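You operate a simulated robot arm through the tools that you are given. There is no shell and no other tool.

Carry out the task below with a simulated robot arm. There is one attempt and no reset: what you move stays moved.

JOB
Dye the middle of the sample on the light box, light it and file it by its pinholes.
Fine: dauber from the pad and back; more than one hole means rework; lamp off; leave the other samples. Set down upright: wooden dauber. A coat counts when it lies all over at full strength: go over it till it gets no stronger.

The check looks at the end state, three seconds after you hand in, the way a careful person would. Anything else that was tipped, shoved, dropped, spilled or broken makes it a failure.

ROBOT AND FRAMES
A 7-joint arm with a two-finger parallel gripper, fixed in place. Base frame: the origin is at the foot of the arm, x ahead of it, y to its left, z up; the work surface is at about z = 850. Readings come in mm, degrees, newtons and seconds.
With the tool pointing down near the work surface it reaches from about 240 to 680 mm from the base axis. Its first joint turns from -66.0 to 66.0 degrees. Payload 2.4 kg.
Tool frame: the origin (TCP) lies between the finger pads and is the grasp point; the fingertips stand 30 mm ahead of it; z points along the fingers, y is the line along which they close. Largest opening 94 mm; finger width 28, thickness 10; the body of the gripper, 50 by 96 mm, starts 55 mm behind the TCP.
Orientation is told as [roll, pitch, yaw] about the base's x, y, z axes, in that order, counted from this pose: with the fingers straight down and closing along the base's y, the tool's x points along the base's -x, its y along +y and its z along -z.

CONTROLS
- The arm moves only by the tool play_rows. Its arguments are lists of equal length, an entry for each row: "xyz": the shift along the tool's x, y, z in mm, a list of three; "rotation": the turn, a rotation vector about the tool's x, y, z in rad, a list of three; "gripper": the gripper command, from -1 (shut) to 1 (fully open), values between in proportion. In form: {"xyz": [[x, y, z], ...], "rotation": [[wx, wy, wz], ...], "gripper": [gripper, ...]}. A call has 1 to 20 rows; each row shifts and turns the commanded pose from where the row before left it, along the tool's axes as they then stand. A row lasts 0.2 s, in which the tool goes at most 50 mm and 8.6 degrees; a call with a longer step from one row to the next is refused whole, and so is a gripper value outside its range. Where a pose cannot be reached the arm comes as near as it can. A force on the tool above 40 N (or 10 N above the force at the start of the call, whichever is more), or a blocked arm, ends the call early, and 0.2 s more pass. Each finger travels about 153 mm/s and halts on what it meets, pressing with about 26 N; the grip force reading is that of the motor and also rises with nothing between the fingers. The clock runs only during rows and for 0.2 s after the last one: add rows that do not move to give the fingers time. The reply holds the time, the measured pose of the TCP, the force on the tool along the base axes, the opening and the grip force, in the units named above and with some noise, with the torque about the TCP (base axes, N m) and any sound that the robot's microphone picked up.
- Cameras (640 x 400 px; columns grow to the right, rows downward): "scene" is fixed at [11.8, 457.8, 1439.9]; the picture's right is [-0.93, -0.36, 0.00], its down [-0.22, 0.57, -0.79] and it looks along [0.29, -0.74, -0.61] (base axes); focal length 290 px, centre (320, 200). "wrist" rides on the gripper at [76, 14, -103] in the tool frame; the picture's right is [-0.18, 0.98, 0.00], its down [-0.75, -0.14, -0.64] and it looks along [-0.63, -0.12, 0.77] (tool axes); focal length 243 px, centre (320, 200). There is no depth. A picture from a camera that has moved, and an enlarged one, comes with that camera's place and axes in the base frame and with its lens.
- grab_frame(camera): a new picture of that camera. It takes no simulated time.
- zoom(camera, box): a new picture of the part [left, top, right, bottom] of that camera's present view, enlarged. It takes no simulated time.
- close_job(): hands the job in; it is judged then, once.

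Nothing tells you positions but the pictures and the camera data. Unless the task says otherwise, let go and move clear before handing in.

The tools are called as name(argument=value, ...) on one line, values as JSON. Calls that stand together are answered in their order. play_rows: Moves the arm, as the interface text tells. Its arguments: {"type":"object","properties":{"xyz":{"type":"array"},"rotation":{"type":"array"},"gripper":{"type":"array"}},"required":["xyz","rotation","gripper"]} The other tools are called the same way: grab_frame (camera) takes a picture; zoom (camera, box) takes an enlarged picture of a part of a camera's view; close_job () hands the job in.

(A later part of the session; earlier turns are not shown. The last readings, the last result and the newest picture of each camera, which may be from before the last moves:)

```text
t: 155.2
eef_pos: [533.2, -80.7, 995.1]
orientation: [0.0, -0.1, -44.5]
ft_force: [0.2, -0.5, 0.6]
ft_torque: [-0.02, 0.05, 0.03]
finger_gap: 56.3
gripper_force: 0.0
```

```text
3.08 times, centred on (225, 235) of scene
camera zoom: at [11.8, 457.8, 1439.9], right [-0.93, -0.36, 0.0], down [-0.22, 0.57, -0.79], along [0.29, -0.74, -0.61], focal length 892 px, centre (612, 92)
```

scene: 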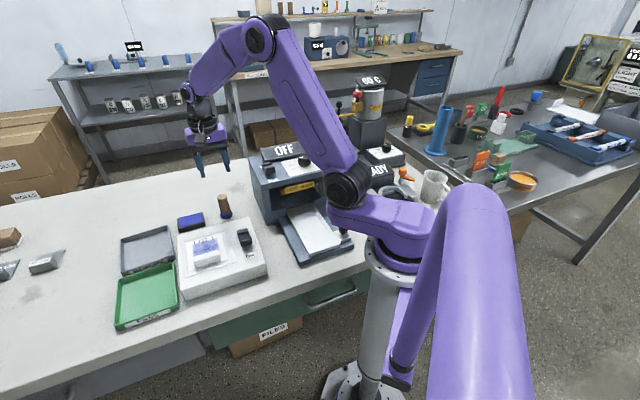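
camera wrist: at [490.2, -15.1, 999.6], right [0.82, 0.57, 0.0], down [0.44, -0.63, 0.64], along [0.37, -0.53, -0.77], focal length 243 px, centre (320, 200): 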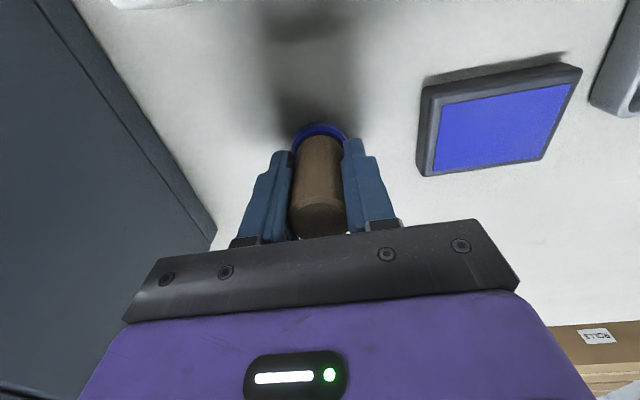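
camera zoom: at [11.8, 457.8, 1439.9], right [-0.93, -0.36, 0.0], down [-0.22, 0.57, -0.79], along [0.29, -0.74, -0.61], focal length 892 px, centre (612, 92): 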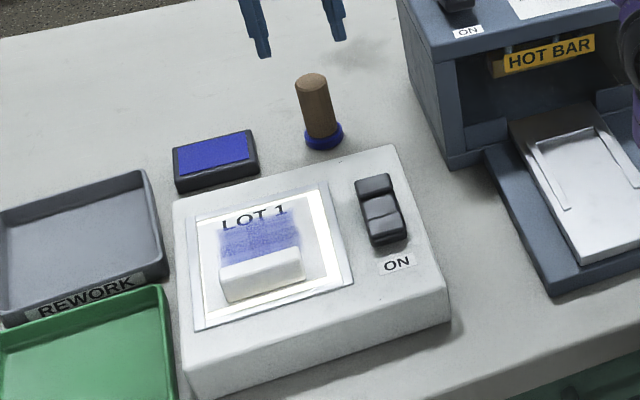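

The dauber stands fine on its spot. Now I'll take a close inspection of the lit patch.

play_rows(xyz=[[32, 17.3, 0], [32, 17.3, 0], [32, 17.3, 0], [32, 17.4, 0], [0, 0, 30], [0, 0, 0]], rotation=[[0, 0, 0], [0, 0, 0], [0, 0, 0], [0, 0, 0], [0, 0, 0], [0, 0, 0]], gripper=[0.5, 1, 1, 1, 1, 1])

grab_frame(camera="wrist")

zoom(camera="wrist", box=[240, 0, 400, 100])

zoom(camera="wrist", box=[240, 70, 400, 170])

```text
t: 156.6
eef_pos: [492.6, 58.1, 965.5]
orientation: [0.1, 0.0, -44.5]
ft_force: [-0.9, -0.2, 0.4]
ft_torque: [0.03, -0.02, -0.01]
finger_gap: 93.9
gripper_force: 0.0
```

```text
taken
camera wrist: at [446.9, 121.7, 1066.9], right [0.82, 0.57, 0.0], down [0.44, -0.63, 0.64], along [0.37, -0.53, -0.77], focal length 243 px, centre (320, 200)
```

wrist: 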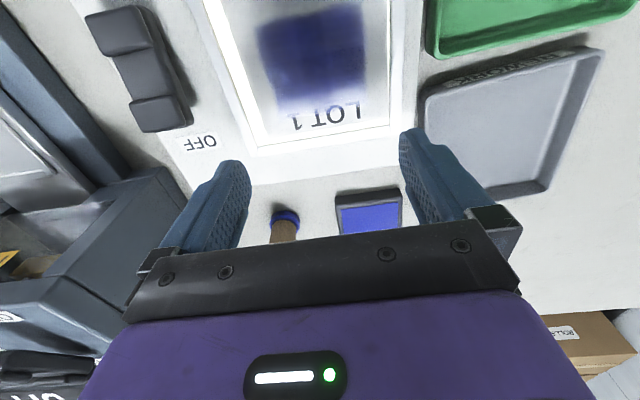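

```text
4.00 times, centred on (320, 50) of wrist
camera zoom: at [446.9, 121.7, 1066.9], right [0.82, 0.57, 0.0], down [0.44, -0.63, 0.64], along [0.37, -0.53, -0.77], focal length 970 px, centre (320, 800)
```

zoom: 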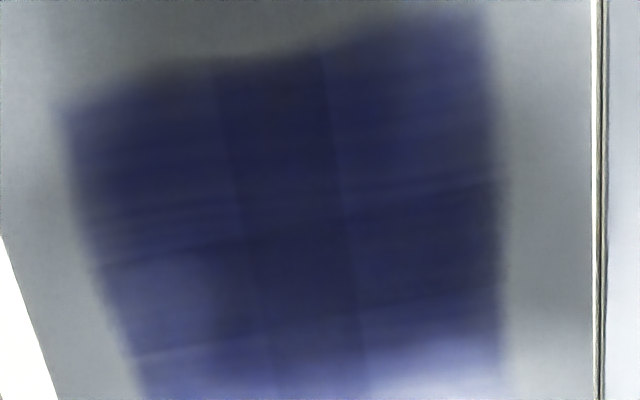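

```text
4.00 times, centred on (320, 120) of wrist
camera zoom: at [446.9, 121.7, 1066.9], right [0.82, 0.57, 0.0], down [0.44, -0.63, 0.64], along [0.37, -0.53, -0.77], focal length 970 px, centre (320, 520)
```

zoom: 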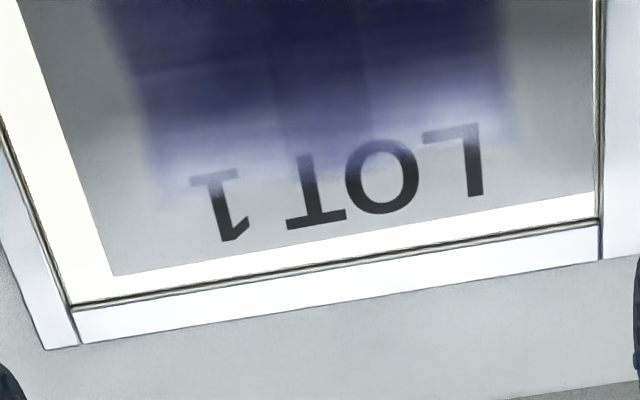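

Still no light points. To judge strength properly I'll go back to exactly the earlier comparison pose.

play_rows(xyz=[[4, 0, -45], [5, 0, -45], [0, 0, -45], [0, 0, -46.6], [0, 0, 0]], rotation=[[0, 0, 0], [0, 0, 0], [0, 0, 0], [0, 0, 0], [0, 0, 0]], gripper=[-1, -1, -1, -1, -1])

zoom(camera="wrist", box=[250, 0, 394, 90])

zoom(camera="wrist", box=[285, 5, 349, 45])

zoom(camera="wrist", box=[288, 38, 352, 78])

zoom(camera="scene", box=[180, 225, 244, 265])

```text
t: 157.8
eef_pos: [484.0, 64.7, 1147.5]
orientation: [0.0, 0.0, -44.4]
ft_force: [-0.7, 0.1, 0.7]
ft_torque: [0.04, -0.02, -0.03]
finger_gap: 0.0
gripper_force: 26.3
```

```text
4.44 times, centred on (322, 45) of wrist
camera zoom: at [439.1, 127.3, 1248.3], right [0.82, 0.57, 0.0], down [0.44, -0.63, 0.64], along [0.37, -0.53, -0.77], focal length 1078 px, centre (311, 889)
```

zoom: 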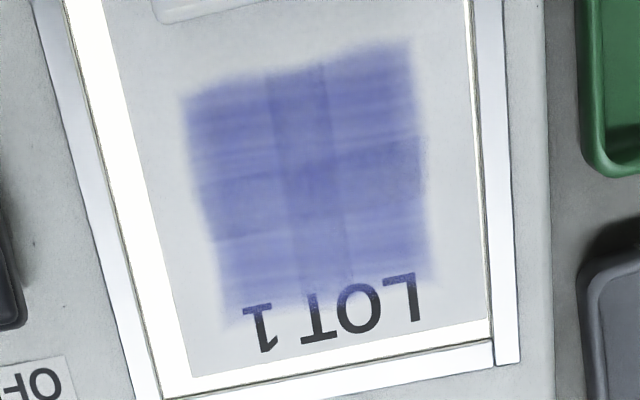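

```text
10.00 times, centred on (317, 25) of wrist
camera zoom: at [439.1, 127.3, 1248.3], right [0.82, 0.57, 0.0], down [0.44, -0.63, 0.64], along [0.37, -0.53, -0.77], focal length 2426 px, centre (350, 1950)
```

zoom: 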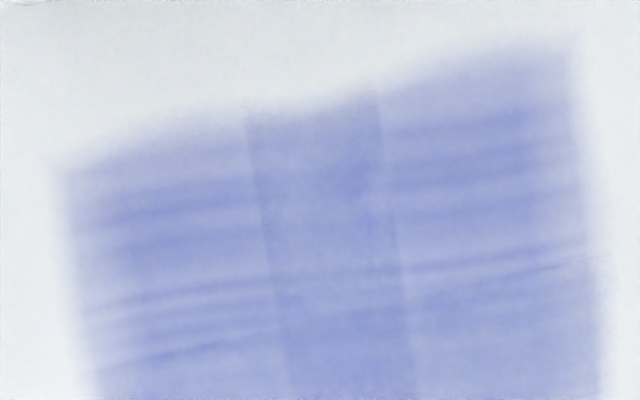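

```text
10.00 times, centred on (320, 58) of wrist
camera zoom: at [439.1, 127.3, 1248.3], right [0.82, 0.57, 0.0], down [0.44, -0.63, 0.64], along [0.37, -0.53, -0.77], focal length 2426 px, centre (320, 1620)
```

zoom: 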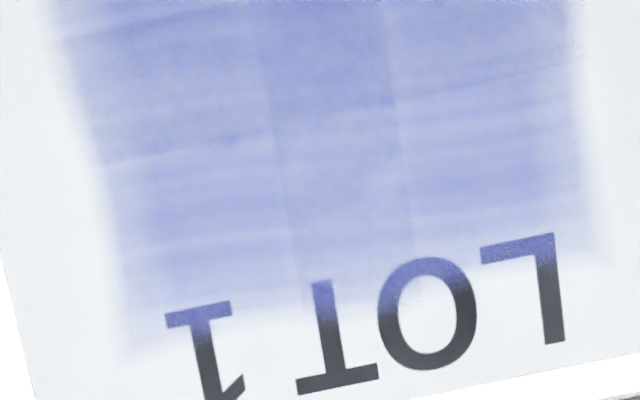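

```text
10.00 times, centred on (212, 245) of scene
camera zoom: at [11.8, 457.8, 1439.9], right [-0.93, -0.36, 0.0], down [-0.22, 0.57, -0.79], along [0.29, -0.74, -0.61], focal length 2898 px, centre (1400, -250)
```

zoom: 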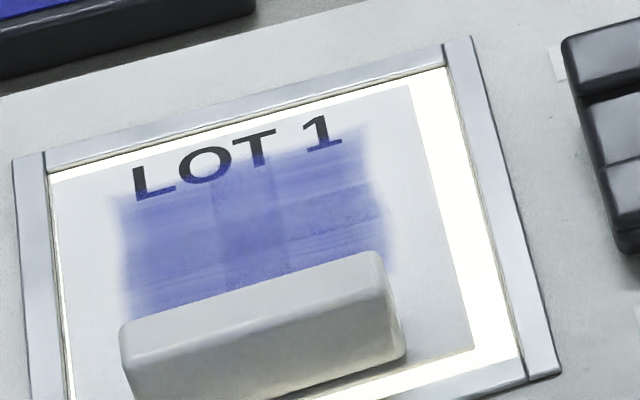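

The tone is identical, so the coat is complete. I'll do a last high-magnification search for pinholes over the whole patch.

zoom(camera="wrist", box=[290, 10, 322, 30])

zoom(camera="wrist", box=[316, 6, 348, 26])

zoom(camera="wrist", box=[290, 28, 322, 48])

zoom(camera="wrist", box=[318, 24, 350, 44])

zoom(camera="wrist", box=[295, 46, 327, 66])

zoom(camera="wrist", box=[320, 42, 352, 62])

```text
16.00 times, centred on (306, 20) of wrist
camera zoom: at [439.1, 127.3, 1248.3], right [0.82, 0.57, 0.0], down [0.44, -0.63, 0.64], along [0.37, -0.53, -0.77], focal length 3882 px, centre (544, 3080)
```

zoom: 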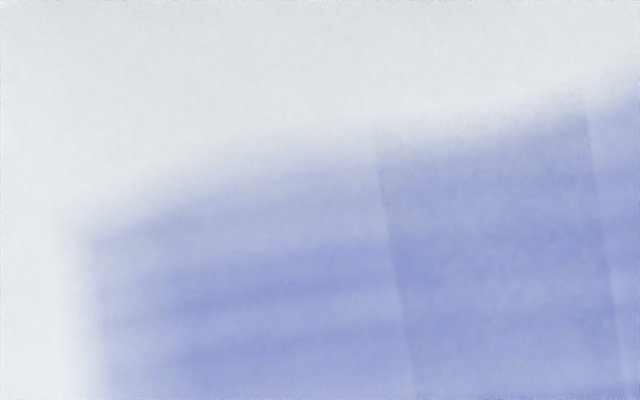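

```text
16.00 times, centred on (332, 16) of wrist
camera zoom: at [439.1, 127.3, 1248.3], right [0.82, 0.57, 0.0], down [0.44, -0.63, 0.64], along [0.37, -0.53, -0.77], focal length 3882 px, centre (128, 3144)
```

zoom: 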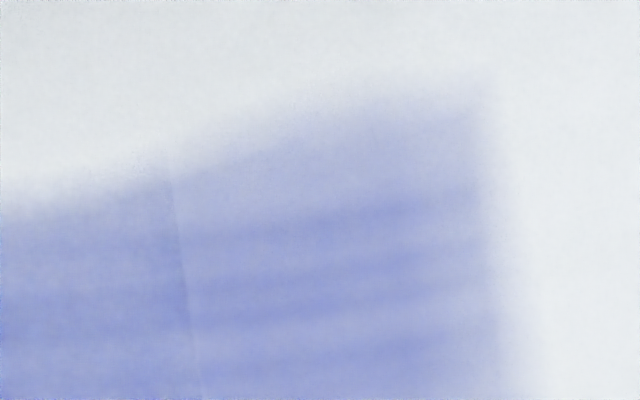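

```text
16.00 times, centred on (306, 38) of wrist
camera zoom: at [439.1, 127.3, 1248.3], right [0.82, 0.57, 0.0], down [0.44, -0.63, 0.64], along [0.37, -0.53, -0.77], focal length 3882 px, centre (544, 2792)
```

zoom: 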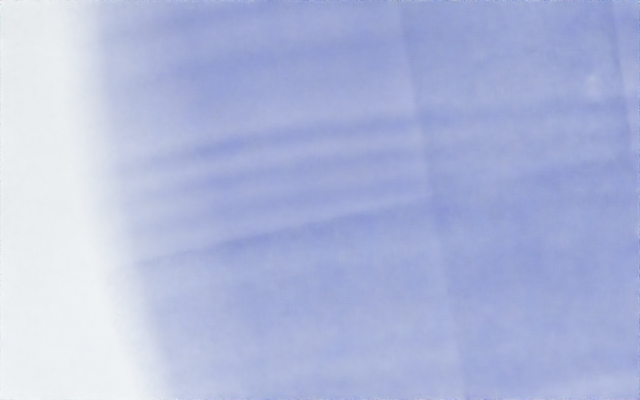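

```text
16.00 times, centred on (334, 34) of wrist
camera zoom: at [439.1, 127.3, 1248.3], right [0.82, 0.57, 0.0], down [0.44, -0.63, 0.64], along [0.37, -0.53, -0.77], focal length 3882 px, centre (96, 2856)
```

zoom: 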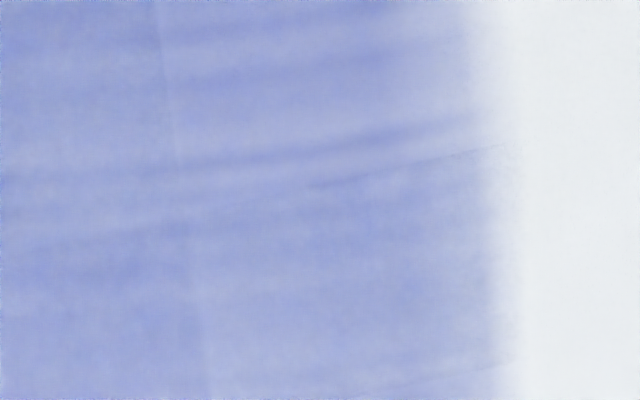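

```text
16.00 times, centred on (311, 56) of wrist
camera zoom: at [439.1, 127.3, 1248.3], right [0.82, 0.57, 0.0], down [0.44, -0.63, 0.64], along [0.37, -0.53, -0.77], focal length 3882 px, centre (464, 2504)
```

zoom: 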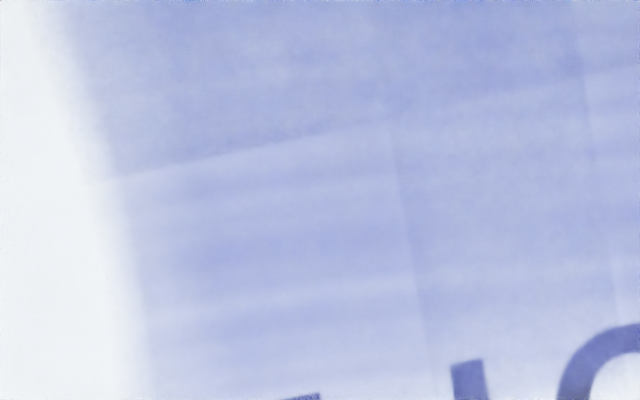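

```text
16.00 times, centred on (336, 52) of wrist
camera zoom: at [439.1, 127.3, 1248.3], right [0.82, 0.57, 0.0], down [0.44, -0.63, 0.64], along [0.37, -0.53, -0.77], focal length 3882 px, centre (64, 2568)
```

zoom: 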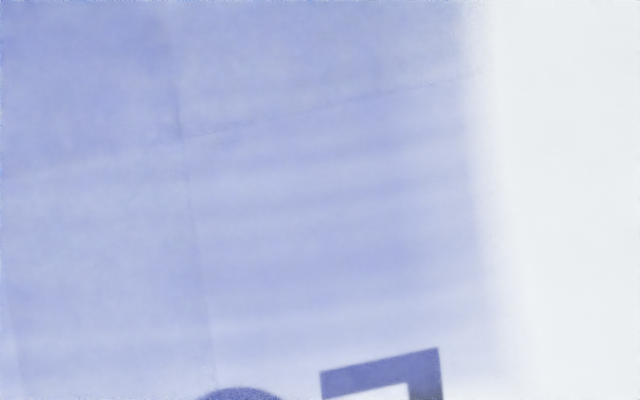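

I find no pinholes anywhere in the fully dyed, lit patch. That is not more than one, so the sample goes to PASS. First I'll switch the lamp off by pressing the OFF end of the rocker.

play_rows(xyz=[[9, -23, 25], [9, -23, 25], [9, -23, 25], [9, -22.5, 25], [0, 0, 20], [0, 0, 0]], rotation=[[0, 0, 0], [0, 0, 0], [0, 0, 0], [0, 0, 0], [0, 0, 0], [0, 0, 0]], gripper=[-1, -1, -1, -1, -1, -1])

grab_frame(camera="wrist")

zoom(camera="wrist", box=[220, 40, 444, 180])

zoom(camera="scene", box=[190, 200, 290, 270])

```text
t: 159.2
eef_pos: [395.5, 24.5, 1025.9]
orientation: [0.1, -0.1, -44.5]
ft_force: [0.6, -0.3, 0.3]
ft_torque: [-0.02, 0.01, -0.01]
finger_gap: 0.0
gripper_force: 26.0
```

```text
taken
camera wrist: at [349.7, 88.1, 1127.4], right [0.82, 0.57, 0.0], down [0.44, -0.63, 0.64], along [0.37, -0.53, -0.77], focal length 243 px, centre (320, 200)
```

wrist: 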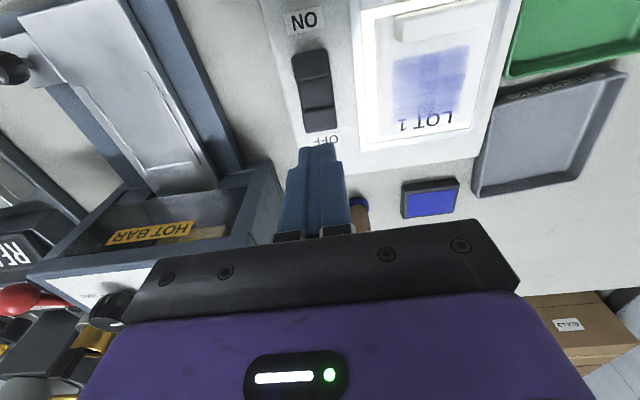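

```text
2.86 times, centred on (332, 110) of wrist
camera zoom: at [349.7, 88.1, 1127.4], right [0.82, 0.57, 0.0], down [0.44, -0.63, 0.64], along [0.37, -0.53, -0.77], focal length 693 px, centre (286, 457)
```

zoom: 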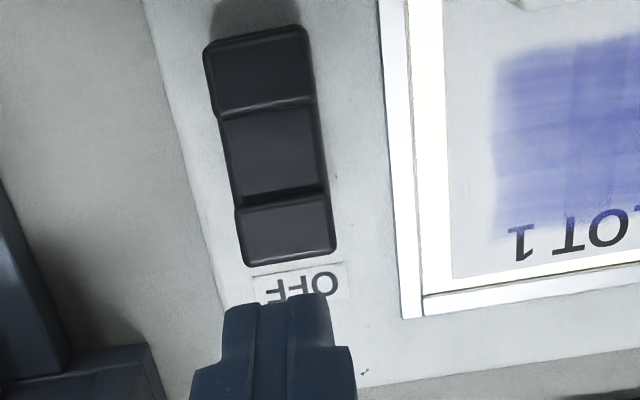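

```text
5.71 times, centred on (240, 235) of scene
camera zoom: at [11.8, 457.8, 1439.9], right [-0.93, -0.36, 0.0], down [-0.22, 0.57, -0.79], along [0.29, -0.74, -0.61], focal length 1656 px, centre (777, 0)
```

zoom: 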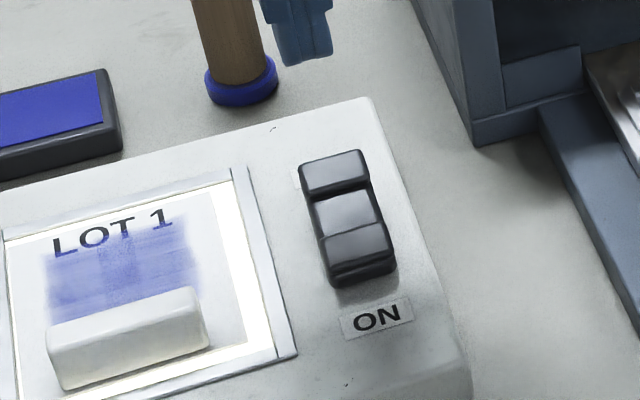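

The OFF end is now the raised one, about 12 mm to the tool's -x side. I'll line up over it and press gently.

play_rows(xyz=[[-12, -1, 30], [0, 0, 35], [0, 0, 7], [0, 0, 1], [0, 0, 1], [0, 0, 1], [0, 0, 1], [0, 0, 0]], rotation=[[0, 0, 0], [0, 0, 0], [0, 0, 0], [0, 0, 0], [0, 0, 0], [0, 0, 0], [0, 0, 0], [0, 0, 0]], gripper=[-1, -1, -1, -1, -1, -1, -1, -1])

zoom(camera="scene", box=[190, 200, 290, 270])

```text
t: 161.0
eef_pos: [403.5, 15.1, 949.9]
orientation: [0.1, -0.1, -44.5]
ft_force: [-0.4, 0.0, 0.5]
ft_torque: [0.01, -0.01, -0.05]
finger_gap: 0.1
gripper_force: 25.7
```

```text
5.71 times, centred on (240, 235) of scene
camera zoom: at [11.8, 457.8, 1439.9], right [-0.93, -0.36, 0.0], down [-0.22, 0.57, -0.79], along [0.29, -0.74, -0.61], focal length 1656 px, centre (777, 0)
```

zoom: 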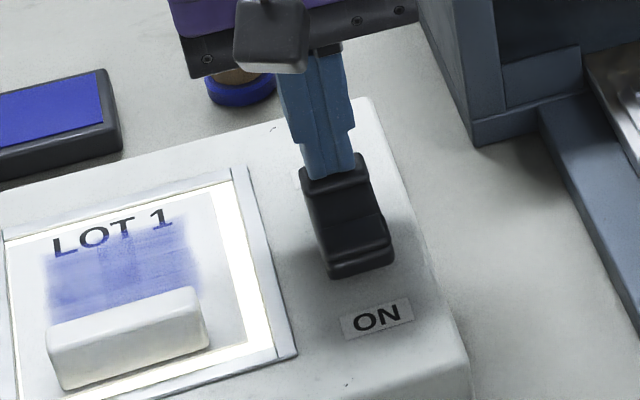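

play_rows(xyz=[[0, 0, 1], [0, 0, 1], [0, 0, 0.7], [0, 0, 0]], rotation=[[0, 0, 0], [0, 0, 0], [0, 0, 0], [0, 0, 0]], gripper=[-1, -1, -1, -1])

zoom(camera="scene", box=[190, 200, 290, 270])

```text
t: 162.0
eef_pos: [402.8, 15.6, 946.9]
orientation: [0.1, -0.1, -44.5]
ft_force: [-0.7, 0.4, 0.1]
ft_torque: [-0.03, -0.02, 0.02]
finger_gap: 0.0
gripper_force: 25.8
```

```text
5.71 times, centred on (240, 235) of scene
camera zoom: at [11.8, 457.8, 1439.9], right [-0.93, -0.36, 0.0], down [-0.22, 0.57, -0.79], along [0.29, -0.74, -0.61], focal length 1656 px, centre (777, 0)
```

zoom: 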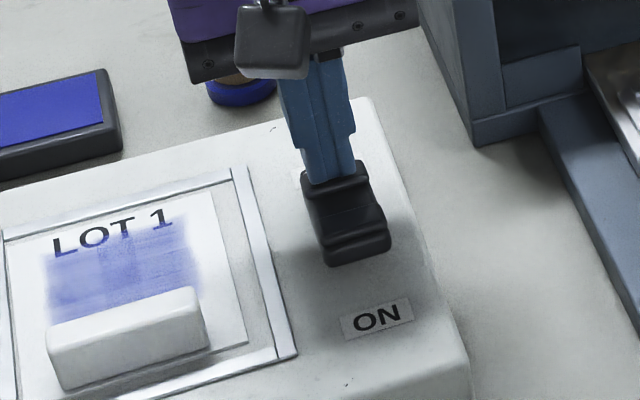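

The lamp is off and the glow is gone. Next I'll lift, turn the gripper 90° to grip across the bar, and move above the sample.

play_rows(xyz=[[0, 0, -20], [0, 0, -35], [0, 0, -35], [0, 0, 0], [0, 0, 0], [0, 0, 0], [0, 0, 0], [0, 0, 0], [0, 0, 0], [0, 0, 0], [0, 0, 0], [0, 0, 0], [0, 0, 0], [0, 0, 0], [0, 0, 0]], rotation=[[0, 0, 0], [0, 0, 0], [0, 0, 0], [0, 0, -0.1428], [0, 0, -0.1428], [0, 0, -0.1428], [0, 0, -0.1428], [0, 0, -0.1428], [0, 0, -0.1428], [0, 0, -0.1428], [0, 0, -0.1428], [0, 0, -0.1428], [0, 0, -0.1428], [0, 0, -0.1428], [0, 0, 0]], gripper=[-1, -1, -1, -1, -1, -1, -1, -1, -0.3, -0.3, -0.3, -0.3, -0.3, -0.3, -0.3])

grab_frame(camera="scene")

grab_frame(camera="wrist")

```text
t: 165.2
eef_pos: [402.9, 16.8, 1037.2]
orientation: [-0.1, -0.1, 45.9]
ft_force: [-0.8, -0.1, 0.5]
ft_torque: [0.01, -0.02, 0.02]
finger_gap: 32.9
gripper_force: 0.1
```

```text
taken
```

scene: 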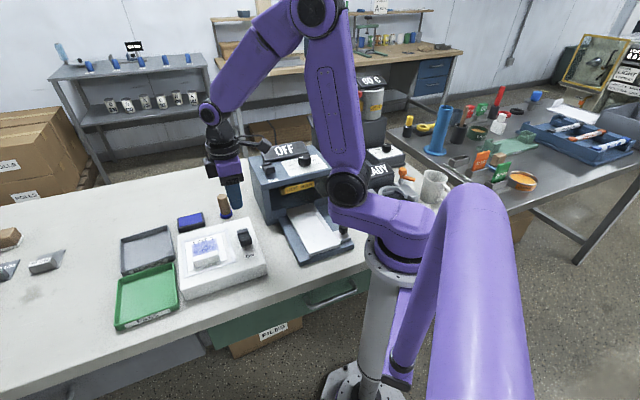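

```text
taken
camera wrist: at [339.2, -28.1, 1138.5], right [-0.57, 0.82, 0.0], down [0.63, 0.44, 0.64], along [0.53, 0.37, -0.77], focal length 243 px, centre (320, 200)
```

wrist: 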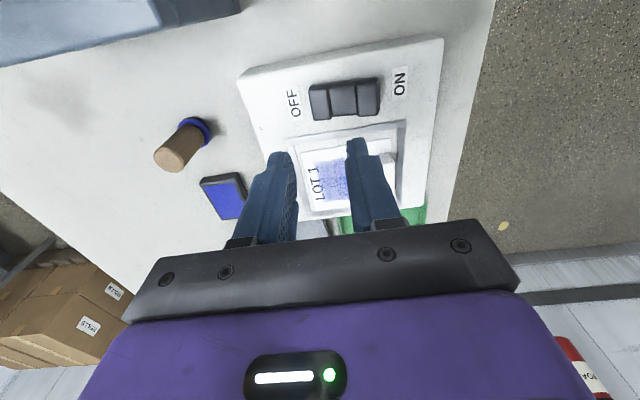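

play_rows(xyz=[[-31, 19.4, 0], [-31, 19.4, 0], [-30.5, 19.5, 0], [0, 0, 0]], rotation=[[0, 0, 0], [0, 0, 0], [0, 0, 0], [0, 0, 0]], gripper=[-0.1, -0.1, -0.1, -0.1])

grab_frame(camera="wrist")

zoom(camera="wrist", box=[220, 40, 444, 180])

```text
t: 166.2
eef_pos: [427.0, 123.7, 1037.9]
orientation: [-0.1, 0.1, 45.5]
ft_force: [0.8, 0.5, -0.1]
ft_torque: [-0.02, 0.01, 0.0]
finger_gap: 42.4
gripper_force: 0.0
```

```text
taken
camera wrist: at [362.3, 78.5, 1138.3], right [-0.57, 0.82, 0.0], down [0.63, 0.44, 0.64], along [0.53, 0.37, -0.77], focal length 243 px, centre (320, 200)
```

wrist: 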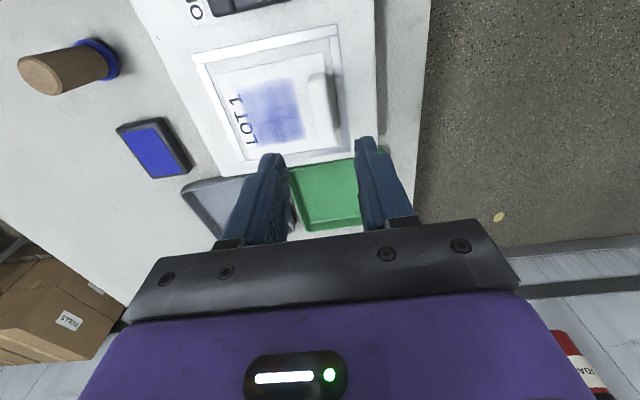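

```text
2.86 times, centred on (332, 110) of wrist
camera zoom: at [362.3, 78.5, 1138.3], right [-0.57, 0.82, 0.0], down [0.63, 0.44, 0.64], along [0.53, 0.37, -0.77], focal length 693 px, centre (286, 457)
```

zoom: 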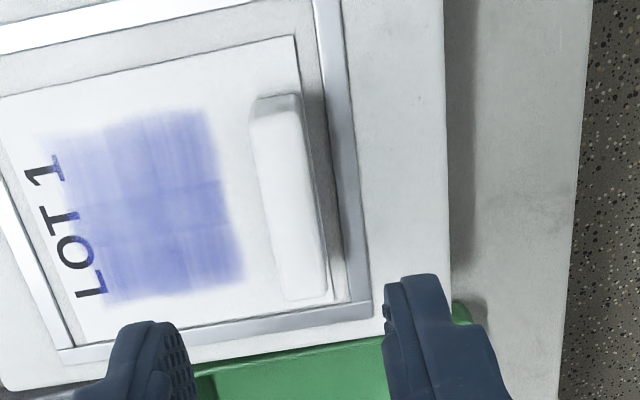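

The bar is about 58 x 15 mm, nearly centred under the gripper. I'll fine-align and go down around it.

play_rows(xyz=[[-3.3, 1.2, 30], [0, 0, 30], [0, 0, 22], [0, 0, 0]], rotation=[[0, 0, 0], [0, 0, 0], [0, 0, 0], [0, 0, 0]], gripper=[-0.28, -0.28, -0.28, -0.28])

grab_frame(camera="wrist")

zoom(camera="scene", box=[160, 190, 280, 290])

```text
t: 167.2
eef_pos: [430.2, 125.9, 955.2]
orientation: [-0.2, -0.2, 45.4]
ft_force: [-0.3, -0.4, 0.5]
ft_torque: [-0.01, 0.01, -0.02]
finger_gap: 33.8
gripper_force: 0.1
```

```text
taken
camera wrist: at [365.0, 82.1, 1056.0], right [-0.57, 0.82, 0.0], down [0.63, 0.44, 0.64], along [0.53, 0.37, -0.77], focal length 243 px, centre (320, 200)
```

wrist: 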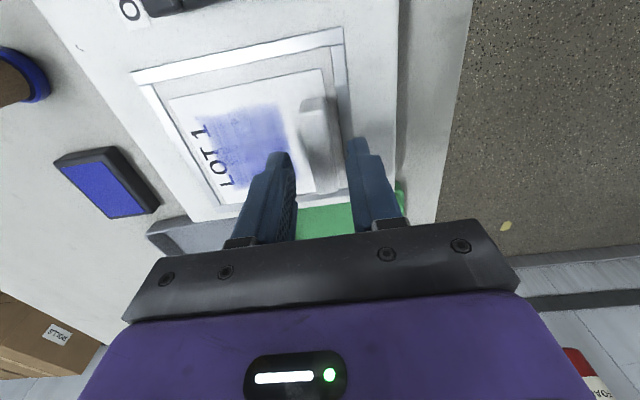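

```text
4.00 times, centred on (220, 240) of scene
camera zoom: at [11.8, 457.8, 1439.9], right [-0.93, -0.36, 0.0], down [-0.22, 0.57, -0.79], along [0.29, -0.74, -0.61], focal length 1159 px, centre (720, 40)
```

zoom: 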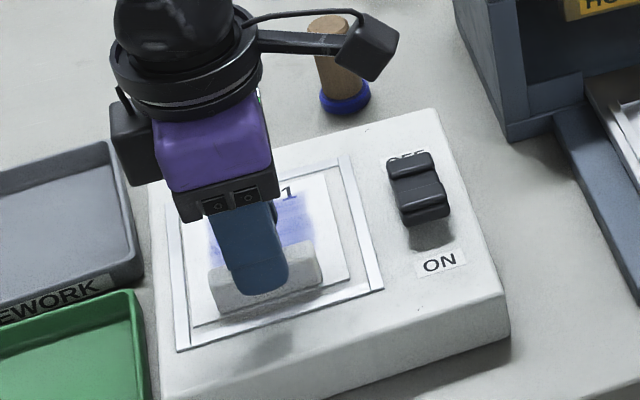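

play_rows(xyz=[[2, 0.8, 8], [0, 0, 6], [0, 0, 3.5], [0, 0, 0]], rotation=[[0, 0, 0], [0, 0, 0], [0, 0, 0], [0, 0, 0]], gripper=[-0.28, -0.28, -0.28, -0.28])

grab_frame(camera="wrist")

zoom(camera="scene", box=[160, 190, 280, 290])

```text
t: 168.2
eef_pos: [427.0, 125.6, 938.1]
orientation: [-0.1, -0.1, 45.5]
ft_force: [0.2, 0.2, -0.1]
ft_torque: [0.01, 0.03, 0.0]
finger_gap: 33.9
gripper_force: 0.0
```

```text
taken
camera wrist: at [362.4, 80.5, 1039.1], right [-0.57, 0.82, 0.0], down [0.63, 0.44, 0.64], along [0.53, 0.37, -0.77], focal length 243 px, centre (320, 200)
```

wrist: 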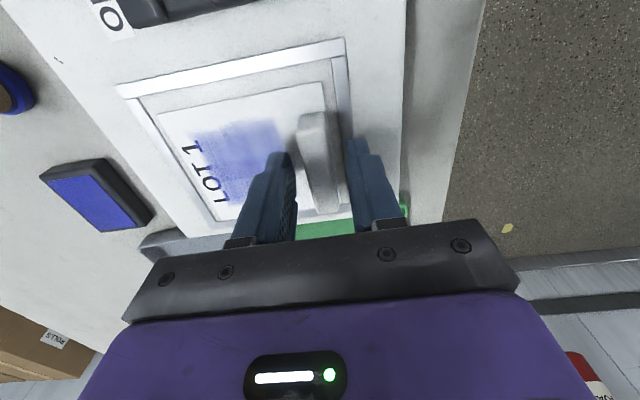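

```text
4.00 times, centred on (220, 240) of scene
camera zoom: at [11.8, 457.8, 1439.9], right [-0.93, -0.36, 0.0], down [-0.22, 0.57, -0.79], along [0.29, -0.74, -0.61], focal length 1159 px, centre (720, 40)
```

zoom: 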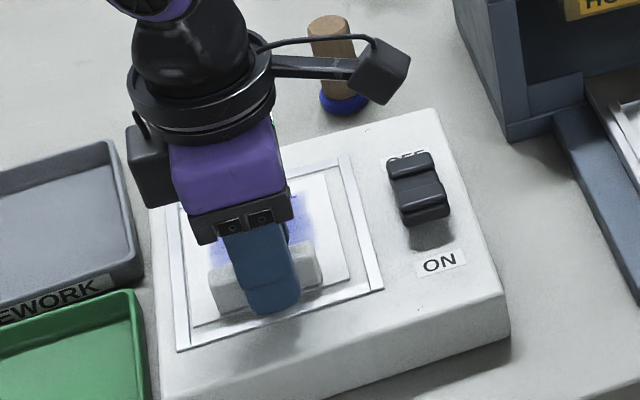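

The fingers straddle the bar. I'll close and lift a little.

play_rows(xyz=[[0, 0, 0], [0, 0, 0], [0, 0, 0], [0, 0, -4], [0, 0, -8], [0, 0, -12], [0, 0, 0]], rotation=[[0, 0, 0], [0, 0, 0], [0, 0, 0], [0, 0, 0], [0, 0, 0], [0, 0, 0], [0, 0, 0]], gripper=[-0.6, -1, -1, -1, -1, -1, -1])

grab_frame(camera="wrist")

zoom(camera="scene", box=[160, 190, 280, 290])

```text
t: 169.8
eef_pos: [426.8, 125.2, 962.1]
orientation: [0.0, -0.2, 45.6]
ft_force: [0.9, 0.3, 0.1]
ft_torque: [0.03, 0.01, 0.01]
finger_gap: 14.9
gripper_force: 25.8
```

```text
taken
camera wrist: at [362.2, 79.9, 1062.7], right [-0.57, 0.82, 0.0], down [0.63, 0.44, 0.64], along [0.53, 0.37, -0.77], focal length 243 px, centre (320, 200)
```

wrist: 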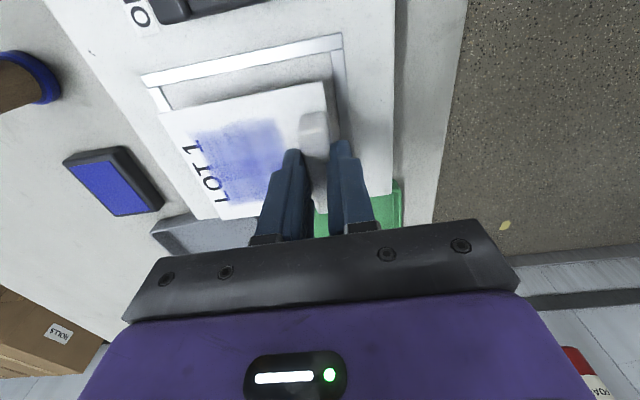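

```text
4.00 times, centred on (220, 240) of scene
camera zoom: at [11.8, 457.8, 1439.9], right [-0.93, -0.36, 0.0], down [-0.22, 0.57, -0.79], along [0.29, -0.74, -0.61], focal length 1159 px, centre (720, 40)
```

zoom: 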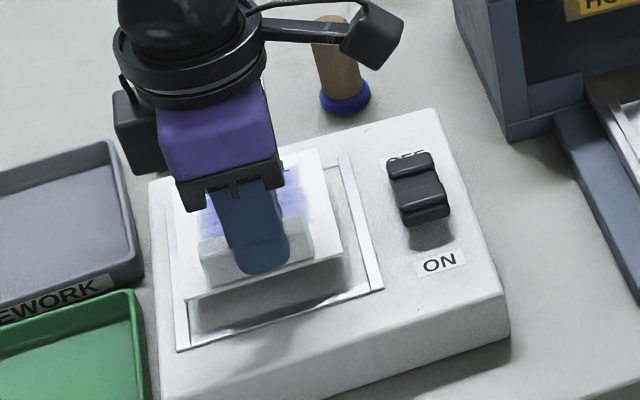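

The sample is held level at a 15 mm gap. I'll lift higher and carry it over the green PASS tray, keeping its orientation.

play_rows(xyz=[[0, 0, -25], [0, 0, -24], [-34.75, 11.2, 0], [-34.75, 11.2, 0], [-34.75, 11.2, 0], [-34.75, 11.3, 0], [0, 0, 0], [0, 0, 0]], rotation=[[0, 0, 0], [0, 0, 0], [0, 0, 0], [0, 0, 0], [0, 0, 0], [0, 0, 0], [0, 0, 0], [0, 0, 0]], gripper=[-1, -1, -1, -1, -1, -1, -1, -1])

grab_frame(camera="wrist")

grab_frame(camera="scene")

zoom(camera="scene", box=[90, 200, 250, 340])

```text
t: 171.6
eef_pos: [492.5, 257.4, 1010.7]
orientation: [-0.1, -0.1, 45.4]
ft_force: [-0.4, -0.1, -0.9]
ft_torque: [-0.01, -0.01, 0.02]
finger_gap: 14.8
gripper_force: 25.7
```

```text
taken
camera wrist: at [426.8, 213.7, 1112.1], right [-0.57, 0.82, 0.0], down [0.63, 0.44, 0.64], along [0.53, 0.37, -0.77], focal length 243 px, centre (320, 200)
```

wrist: 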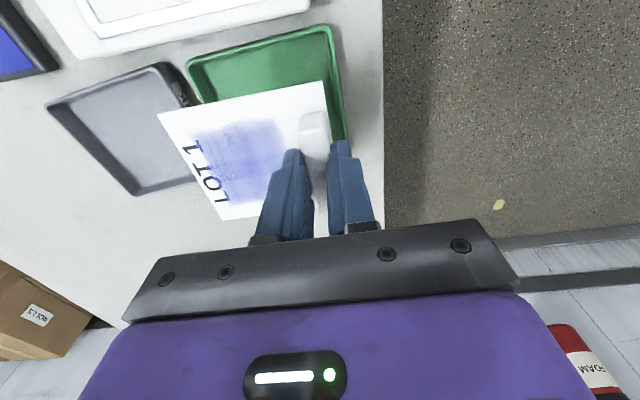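

```text
taken
```

scene: 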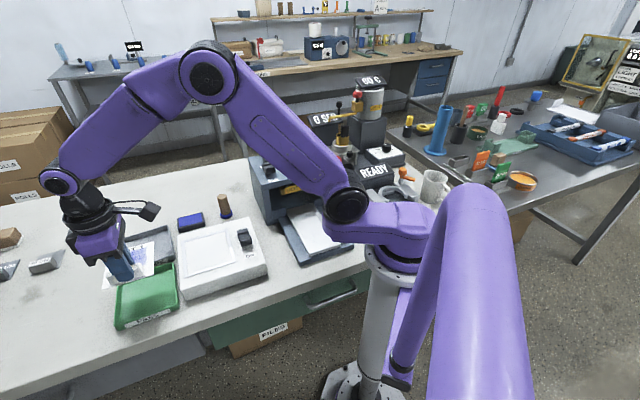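

```text
2.86 times, centred on (170, 270) of scene
camera zoom: at [11.8, 457.8, 1439.9], right [-0.93, -0.36, 0.0], down [-0.22, 0.57, -0.79], along [0.29, -0.74, -0.61], focal length 828 px, centre (749, 0)
```

zoom: 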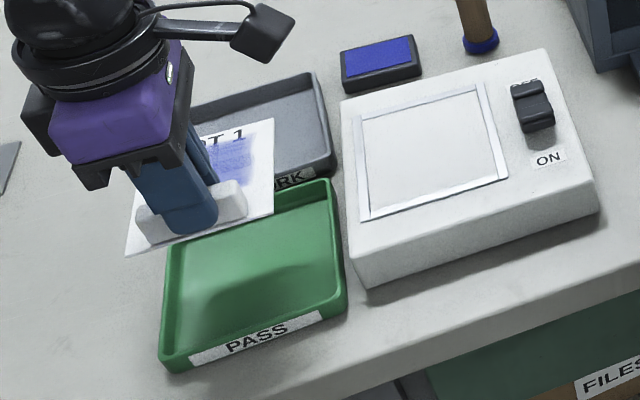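

The sample lines up well with the tray. I'll shift about 9 mm toward the text end so the outer finger has room by the rim, then lower.

play_rows(xyz=[[0, -9, 0], [0, 0, 40], [0, 0, 40], [0, 0, 8], [0, 0, 0]], rotation=[[0, 0, 0], [0, 0, 0], [0, 0, 0], [0, 0, 0], [0, 0, 0]], gripper=[-1, -1, -1, -1, -1])

grab_frame(camera="wrist")

zoom(camera="scene", box=[90, 210, 210, 340])

```text
t: 172.8
eef_pos: [497.9, 250.2, 922.8]
orientation: [-0.1, 0.0, 45.5]
ft_force: [-0.2, 0.3, -0.3]
ft_torque: [-0.02, 0.01, -0.05]
finger_gap: 15.0
gripper_force: 26.2
```

```text
taken
camera wrist: at [433.6, 204.9, 1023.3], right [-0.57, 0.82, 0.0], down [0.63, 0.44, 0.64], along [0.53, 0.37, -0.77], focal length 243 px, centre (320, 200)
```

wrist: 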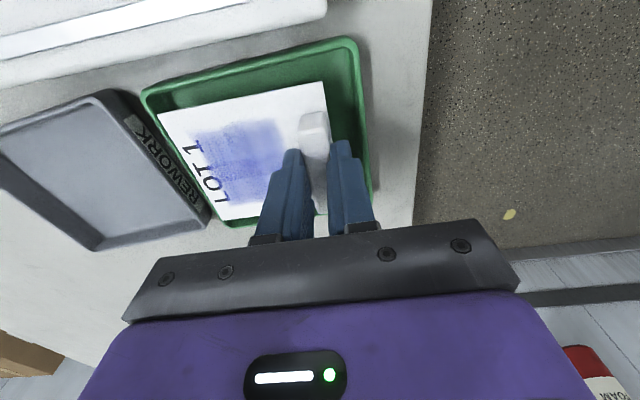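

```text
3.08 times, centred on (150, 275) of scene
camera zoom: at [11.8, 457.8, 1439.9], right [-0.93, -0.36, 0.0], down [-0.22, 0.57, -0.79], along [0.29, -0.74, -0.61], focal length 892 px, centre (843, -31)
```

zoom: 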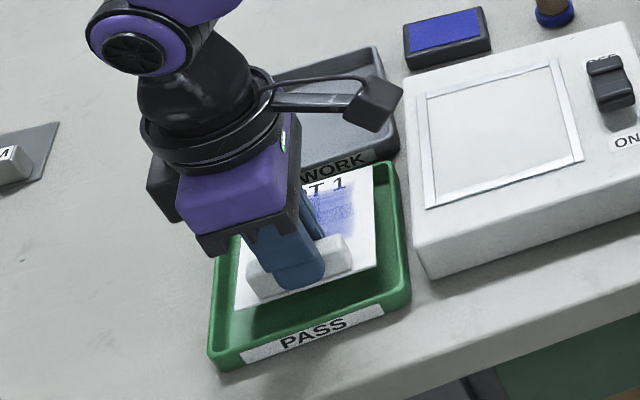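

The tray is skewed about 3.5° relative to the sample and the left margin is thin. I'll rotate slightly and shift 4 mm back before lowering.

play_rows(xyz=[[-1, 4, 0], [0, 0, 0], [0, 0, 0]], rotation=[[0, 0, 0], [0, 0, -0.061], [0, 0, 0]], gripper=[-1, -1, -1])

grab_frame(camera="wrist")

zoom(camera="wrist", box=[120, 20, 400, 240])

zoom(camera="scene", box=[90, 210, 210, 340])

```text
t: 173.6
eef_pos: [497.4, 252.5, 922.2]
orientation: [0.0, -0.1, 49.0]
ft_force: [0.2, -0.5, -0.1]
ft_torque: [0.02, 0.01, 0.01]
finger_gap: 14.6
gripper_force: 25.9
```

```text
taken
camera wrist: at [434.8, 204.7, 1023.5], right [-0.62, 0.78, 0.0], down [0.6, 0.48, 0.64], along [0.5, 0.4, -0.77], focal length 243 px, centre (320, 200)
```

wrist: 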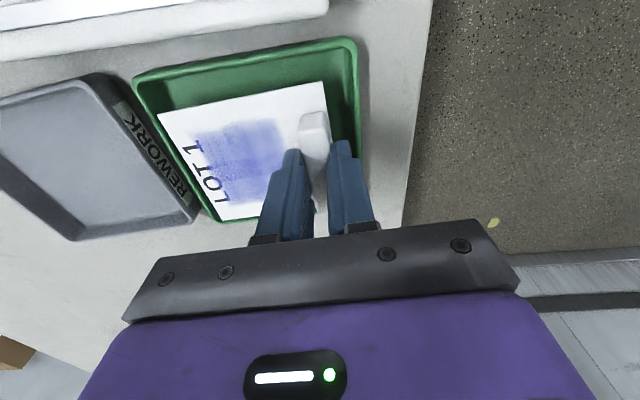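

```text
1.82 times, centred on (260, 130) of wrist
camera zoom: at [434.8, 204.7, 1023.5], right [-0.62, 0.78, 0.0], down [0.6, 0.48, 0.64], along [0.5, 0.4, -0.77], focal length 441 px, centre (429, 327)
```

zoom: 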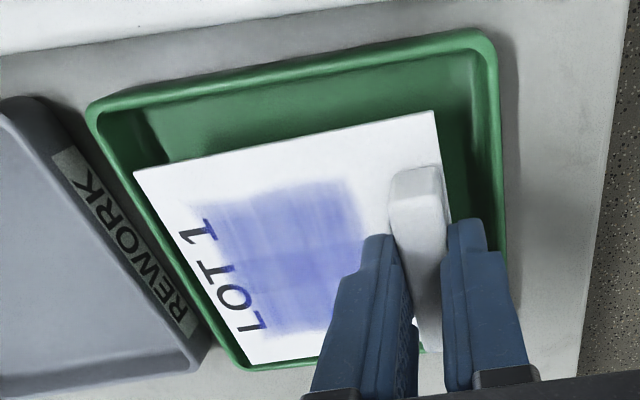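

```text
3.08 times, centred on (150, 275) of scene
camera zoom: at [11.8, 457.8, 1439.9], right [-0.93, -0.36, 0.0], down [-0.22, 0.57, -0.79], along [0.29, -0.74, -0.61], focal length 892 px, centre (843, -31)
```

zoom: 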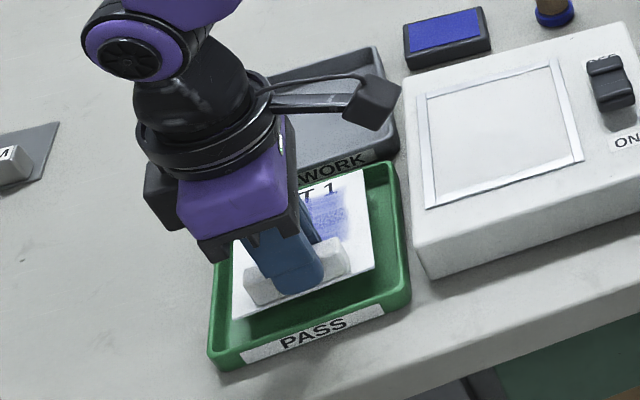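

The edges are now parallel, with all margins at about 6 mm or more. I'll make a 2 mm shift and lower to the tray floor.

play_rows(xyz=[[0, 2, 0], [0, 0, 10], [0, 0, 6], [0, 0, 0]], rotation=[[0, 0, 0], [0, 0, 0], [0, 0, 0], [0, 0, 0]], gripper=[-1, -1, -1, -1])

play_rows(xyz=[[0, 0, 2], [0, 0, 2], [0, 0, 0]], rotation=[[0, 0, 0], [0, 0, 0], [0, 0, 0]], gripper=[-1, -1, -1])

zoom(camera="wrist", box=[120, 20, 400, 240])

```text
t: 174.6
eef_pos: [493.7, 255.9, 906.1]
orientation: [0.0, -0.1, 49.0]
ft_force: [0.2, -0.4, -1.2]
ft_torque: [0.0, -0.01, -0.01]
finger_gap: 15.0
gripper_force: 25.7
```

```text
t: 175.4
eef_pos: [495.7, 253.5, 903.7]
orientation: [-0.2, -0.1, 49.0]
ft_force: [0.2, 0.5, -0.9]
ft_torque: [-0.01, 0.0, 0.03]
finger_gap: 14.7
gripper_force: 25.8
```

```text
1.82 times, centred on (260, 130) of wrist
camera zoom: at [433.4, 206.1, 1004.1], right [-0.62, 0.78, 0.0], down [0.6, 0.48, 0.64], along [0.5, 0.4, -0.77], focal length 441 px, centre (429, 327)
```

zoom: 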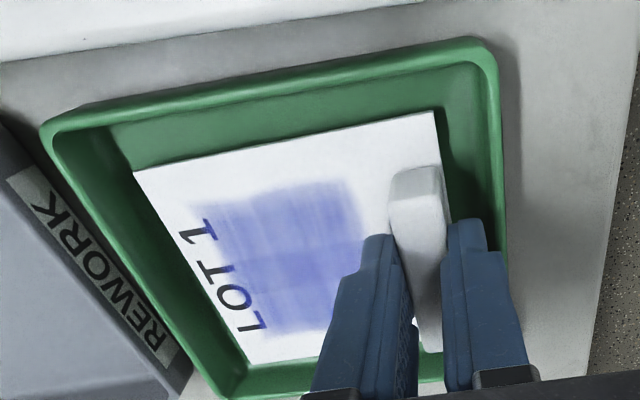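

The sample is inside the rim with clearance all around. I'll continue down to light contact.

play_rows(xyz=[[0, 0, 1], [0, 0, 1], [0, 0, 0]], rotation=[[0, 0, 0], [0, 0, 0], [0, 0, 0]], gripper=[-1, -1, -1])

play_rows(xyz=[[0, 0, 1], [0, 0, 1], [0, 0, 0]], rotation=[[0, 0, 0], [0, 0, 0], [0, 0, 0]], gripper=[-1, -1, -1])

play_rows(xyz=[[0, 0, 1], [0, 0, 0]], rotation=[[0, 0, 0], [0, 0, 0]], gripper=[-1, -1])

```text
t: 176.2
eef_pos: [496.2, 253.9, 900.6]
orientation: [-0.1, 0.0, 49.0]
ft_force: [-0.1, -0.1, -0.2]
ft_torque: [-0.01, -0.04, -0.01]
finger_gap: 14.9
gripper_force: 26.2
```

```text
t: 177.0
eef_pos: [494.8, 254.8, 898.4]
orientation: [-0.1, -0.1, 49.0]
ft_force: [-0.2, 0.2, -0.4]
ft_torque: [0.0, 0.06, -0.02]
finger_gap: 14.9
gripper_force: 26.4
```

```text
t: 177.6
eef_pos: [495.1, 254.0, 898.1]
orientation: [-0.1, 0.0, 49.0]
ft_force: [-0.2, 0.1, 0.0]
ft_torque: [-0.02, 0.05, 0.02]
finger_gap: 14.9
gripper_force: 25.2
```

play_rows(xyz=[[0, 0, 0.8], [0, 0, 0]], rotation=[[0, 0, 0], [0, 0, 0]], gripper=[-1, -1])

play_rows(xyz=[[0, 0, 0.8], [0, 0, 0]], rotation=[[0, 0, 0], [0, 0, 0]], gripper=[-1, -1])

play_rows(xyz=[[0, 0, 0.8], [0, 0, 0]], rotation=[[0, 0, 0], [0, 0, 0]], gripper=[-1, -1])

```text
t: 178.2
eef_pos: [495.4, 255.0, 897.8]
orientation: [-0.1, -0.1, 49.0]
ft_force: [-0.5, 0.2, 2.3]
ft_torque: [0.0, 0.03, -0.03]
finger_gap: 14.6
gripper_force: 26.0
```

```text
t: 178.8
eef_pos: [494.4, 254.5, 897.2]
orientation: [-0.1, -0.2, 49.0]
ft_force: [0.5, -1.6, 9.7]
ft_torque: [-0.15, 0.1, -0.02]
finger_gap: 14.8
gripper_force: 25.7
```

```text
t: 179.4
eef_pos: [495.1, 255.2, 895.7]
orientation: [-0.2, -0.3, 49.0]
ft_force: [-0.5, -1.4, 25.3]
ft_torque: [-0.22, 0.12, -0.01]
finger_gap: 14.9
gripper_force: 25.7
```

The sample is down on the tray floor. I'll ease off, open the fingers just enough, and lift straight up.

play_rows(xyz=[[0, 0, -1.5], [0, 0, 0], [0, 0, 0], [0, 0, 0], [0, 0, -10], [0, 0, -20], [0, 0, -30], [0, 0, -40], [0, 0, 0]], rotation=[[0, 0, 0], [0, 0, 0], [0, 0, 0], [0, 0, 0], [0, 0, 0], [0, 0, 0], [0, 0, 0], [0, 0, 0], [0, 0, 0]], gripper=[-1, -0.5, -0.5, -0.5, -0.5, -0.5, -0.5, -0.5, -0.5])

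grab_frame(camera="wrist")

zoom(camera="scene", box=[90, 200, 250, 340])

```text
t: 181.4
eef_pos: [494.3, 254.7, 997.7]
orientation: [-0.1, -0.1, 49.0]
ft_force: [-0.3, 0.1, -0.2]
ft_torque: [0.01, 0.0, 0.0]
finger_gap: 23.2
gripper_force: 0.0
```

```text
taken
camera wrist: at [433.1, 206.5, 1098.1], right [-0.62, 0.78, 0.0], down [0.6, 0.48, 0.64], along [0.5, 0.4, -0.77], focal length 243 px, centre (320, 200)
```

wrist: 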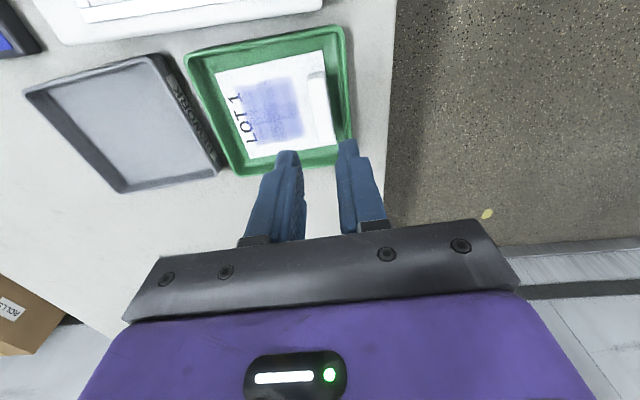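

```text
2.86 times, centred on (170, 270) of scene
camera zoom: at [11.8, 457.8, 1439.9], right [-0.93, -0.36, 0.0], down [-0.22, 0.57, -0.79], along [0.29, -0.74, -0.61], focal length 828 px, centre (749, 0)
```

zoom: 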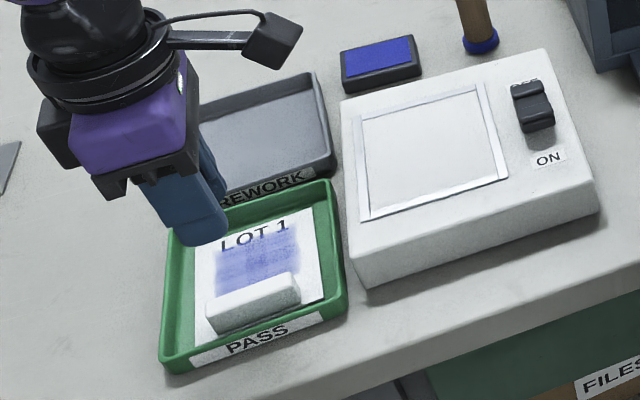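

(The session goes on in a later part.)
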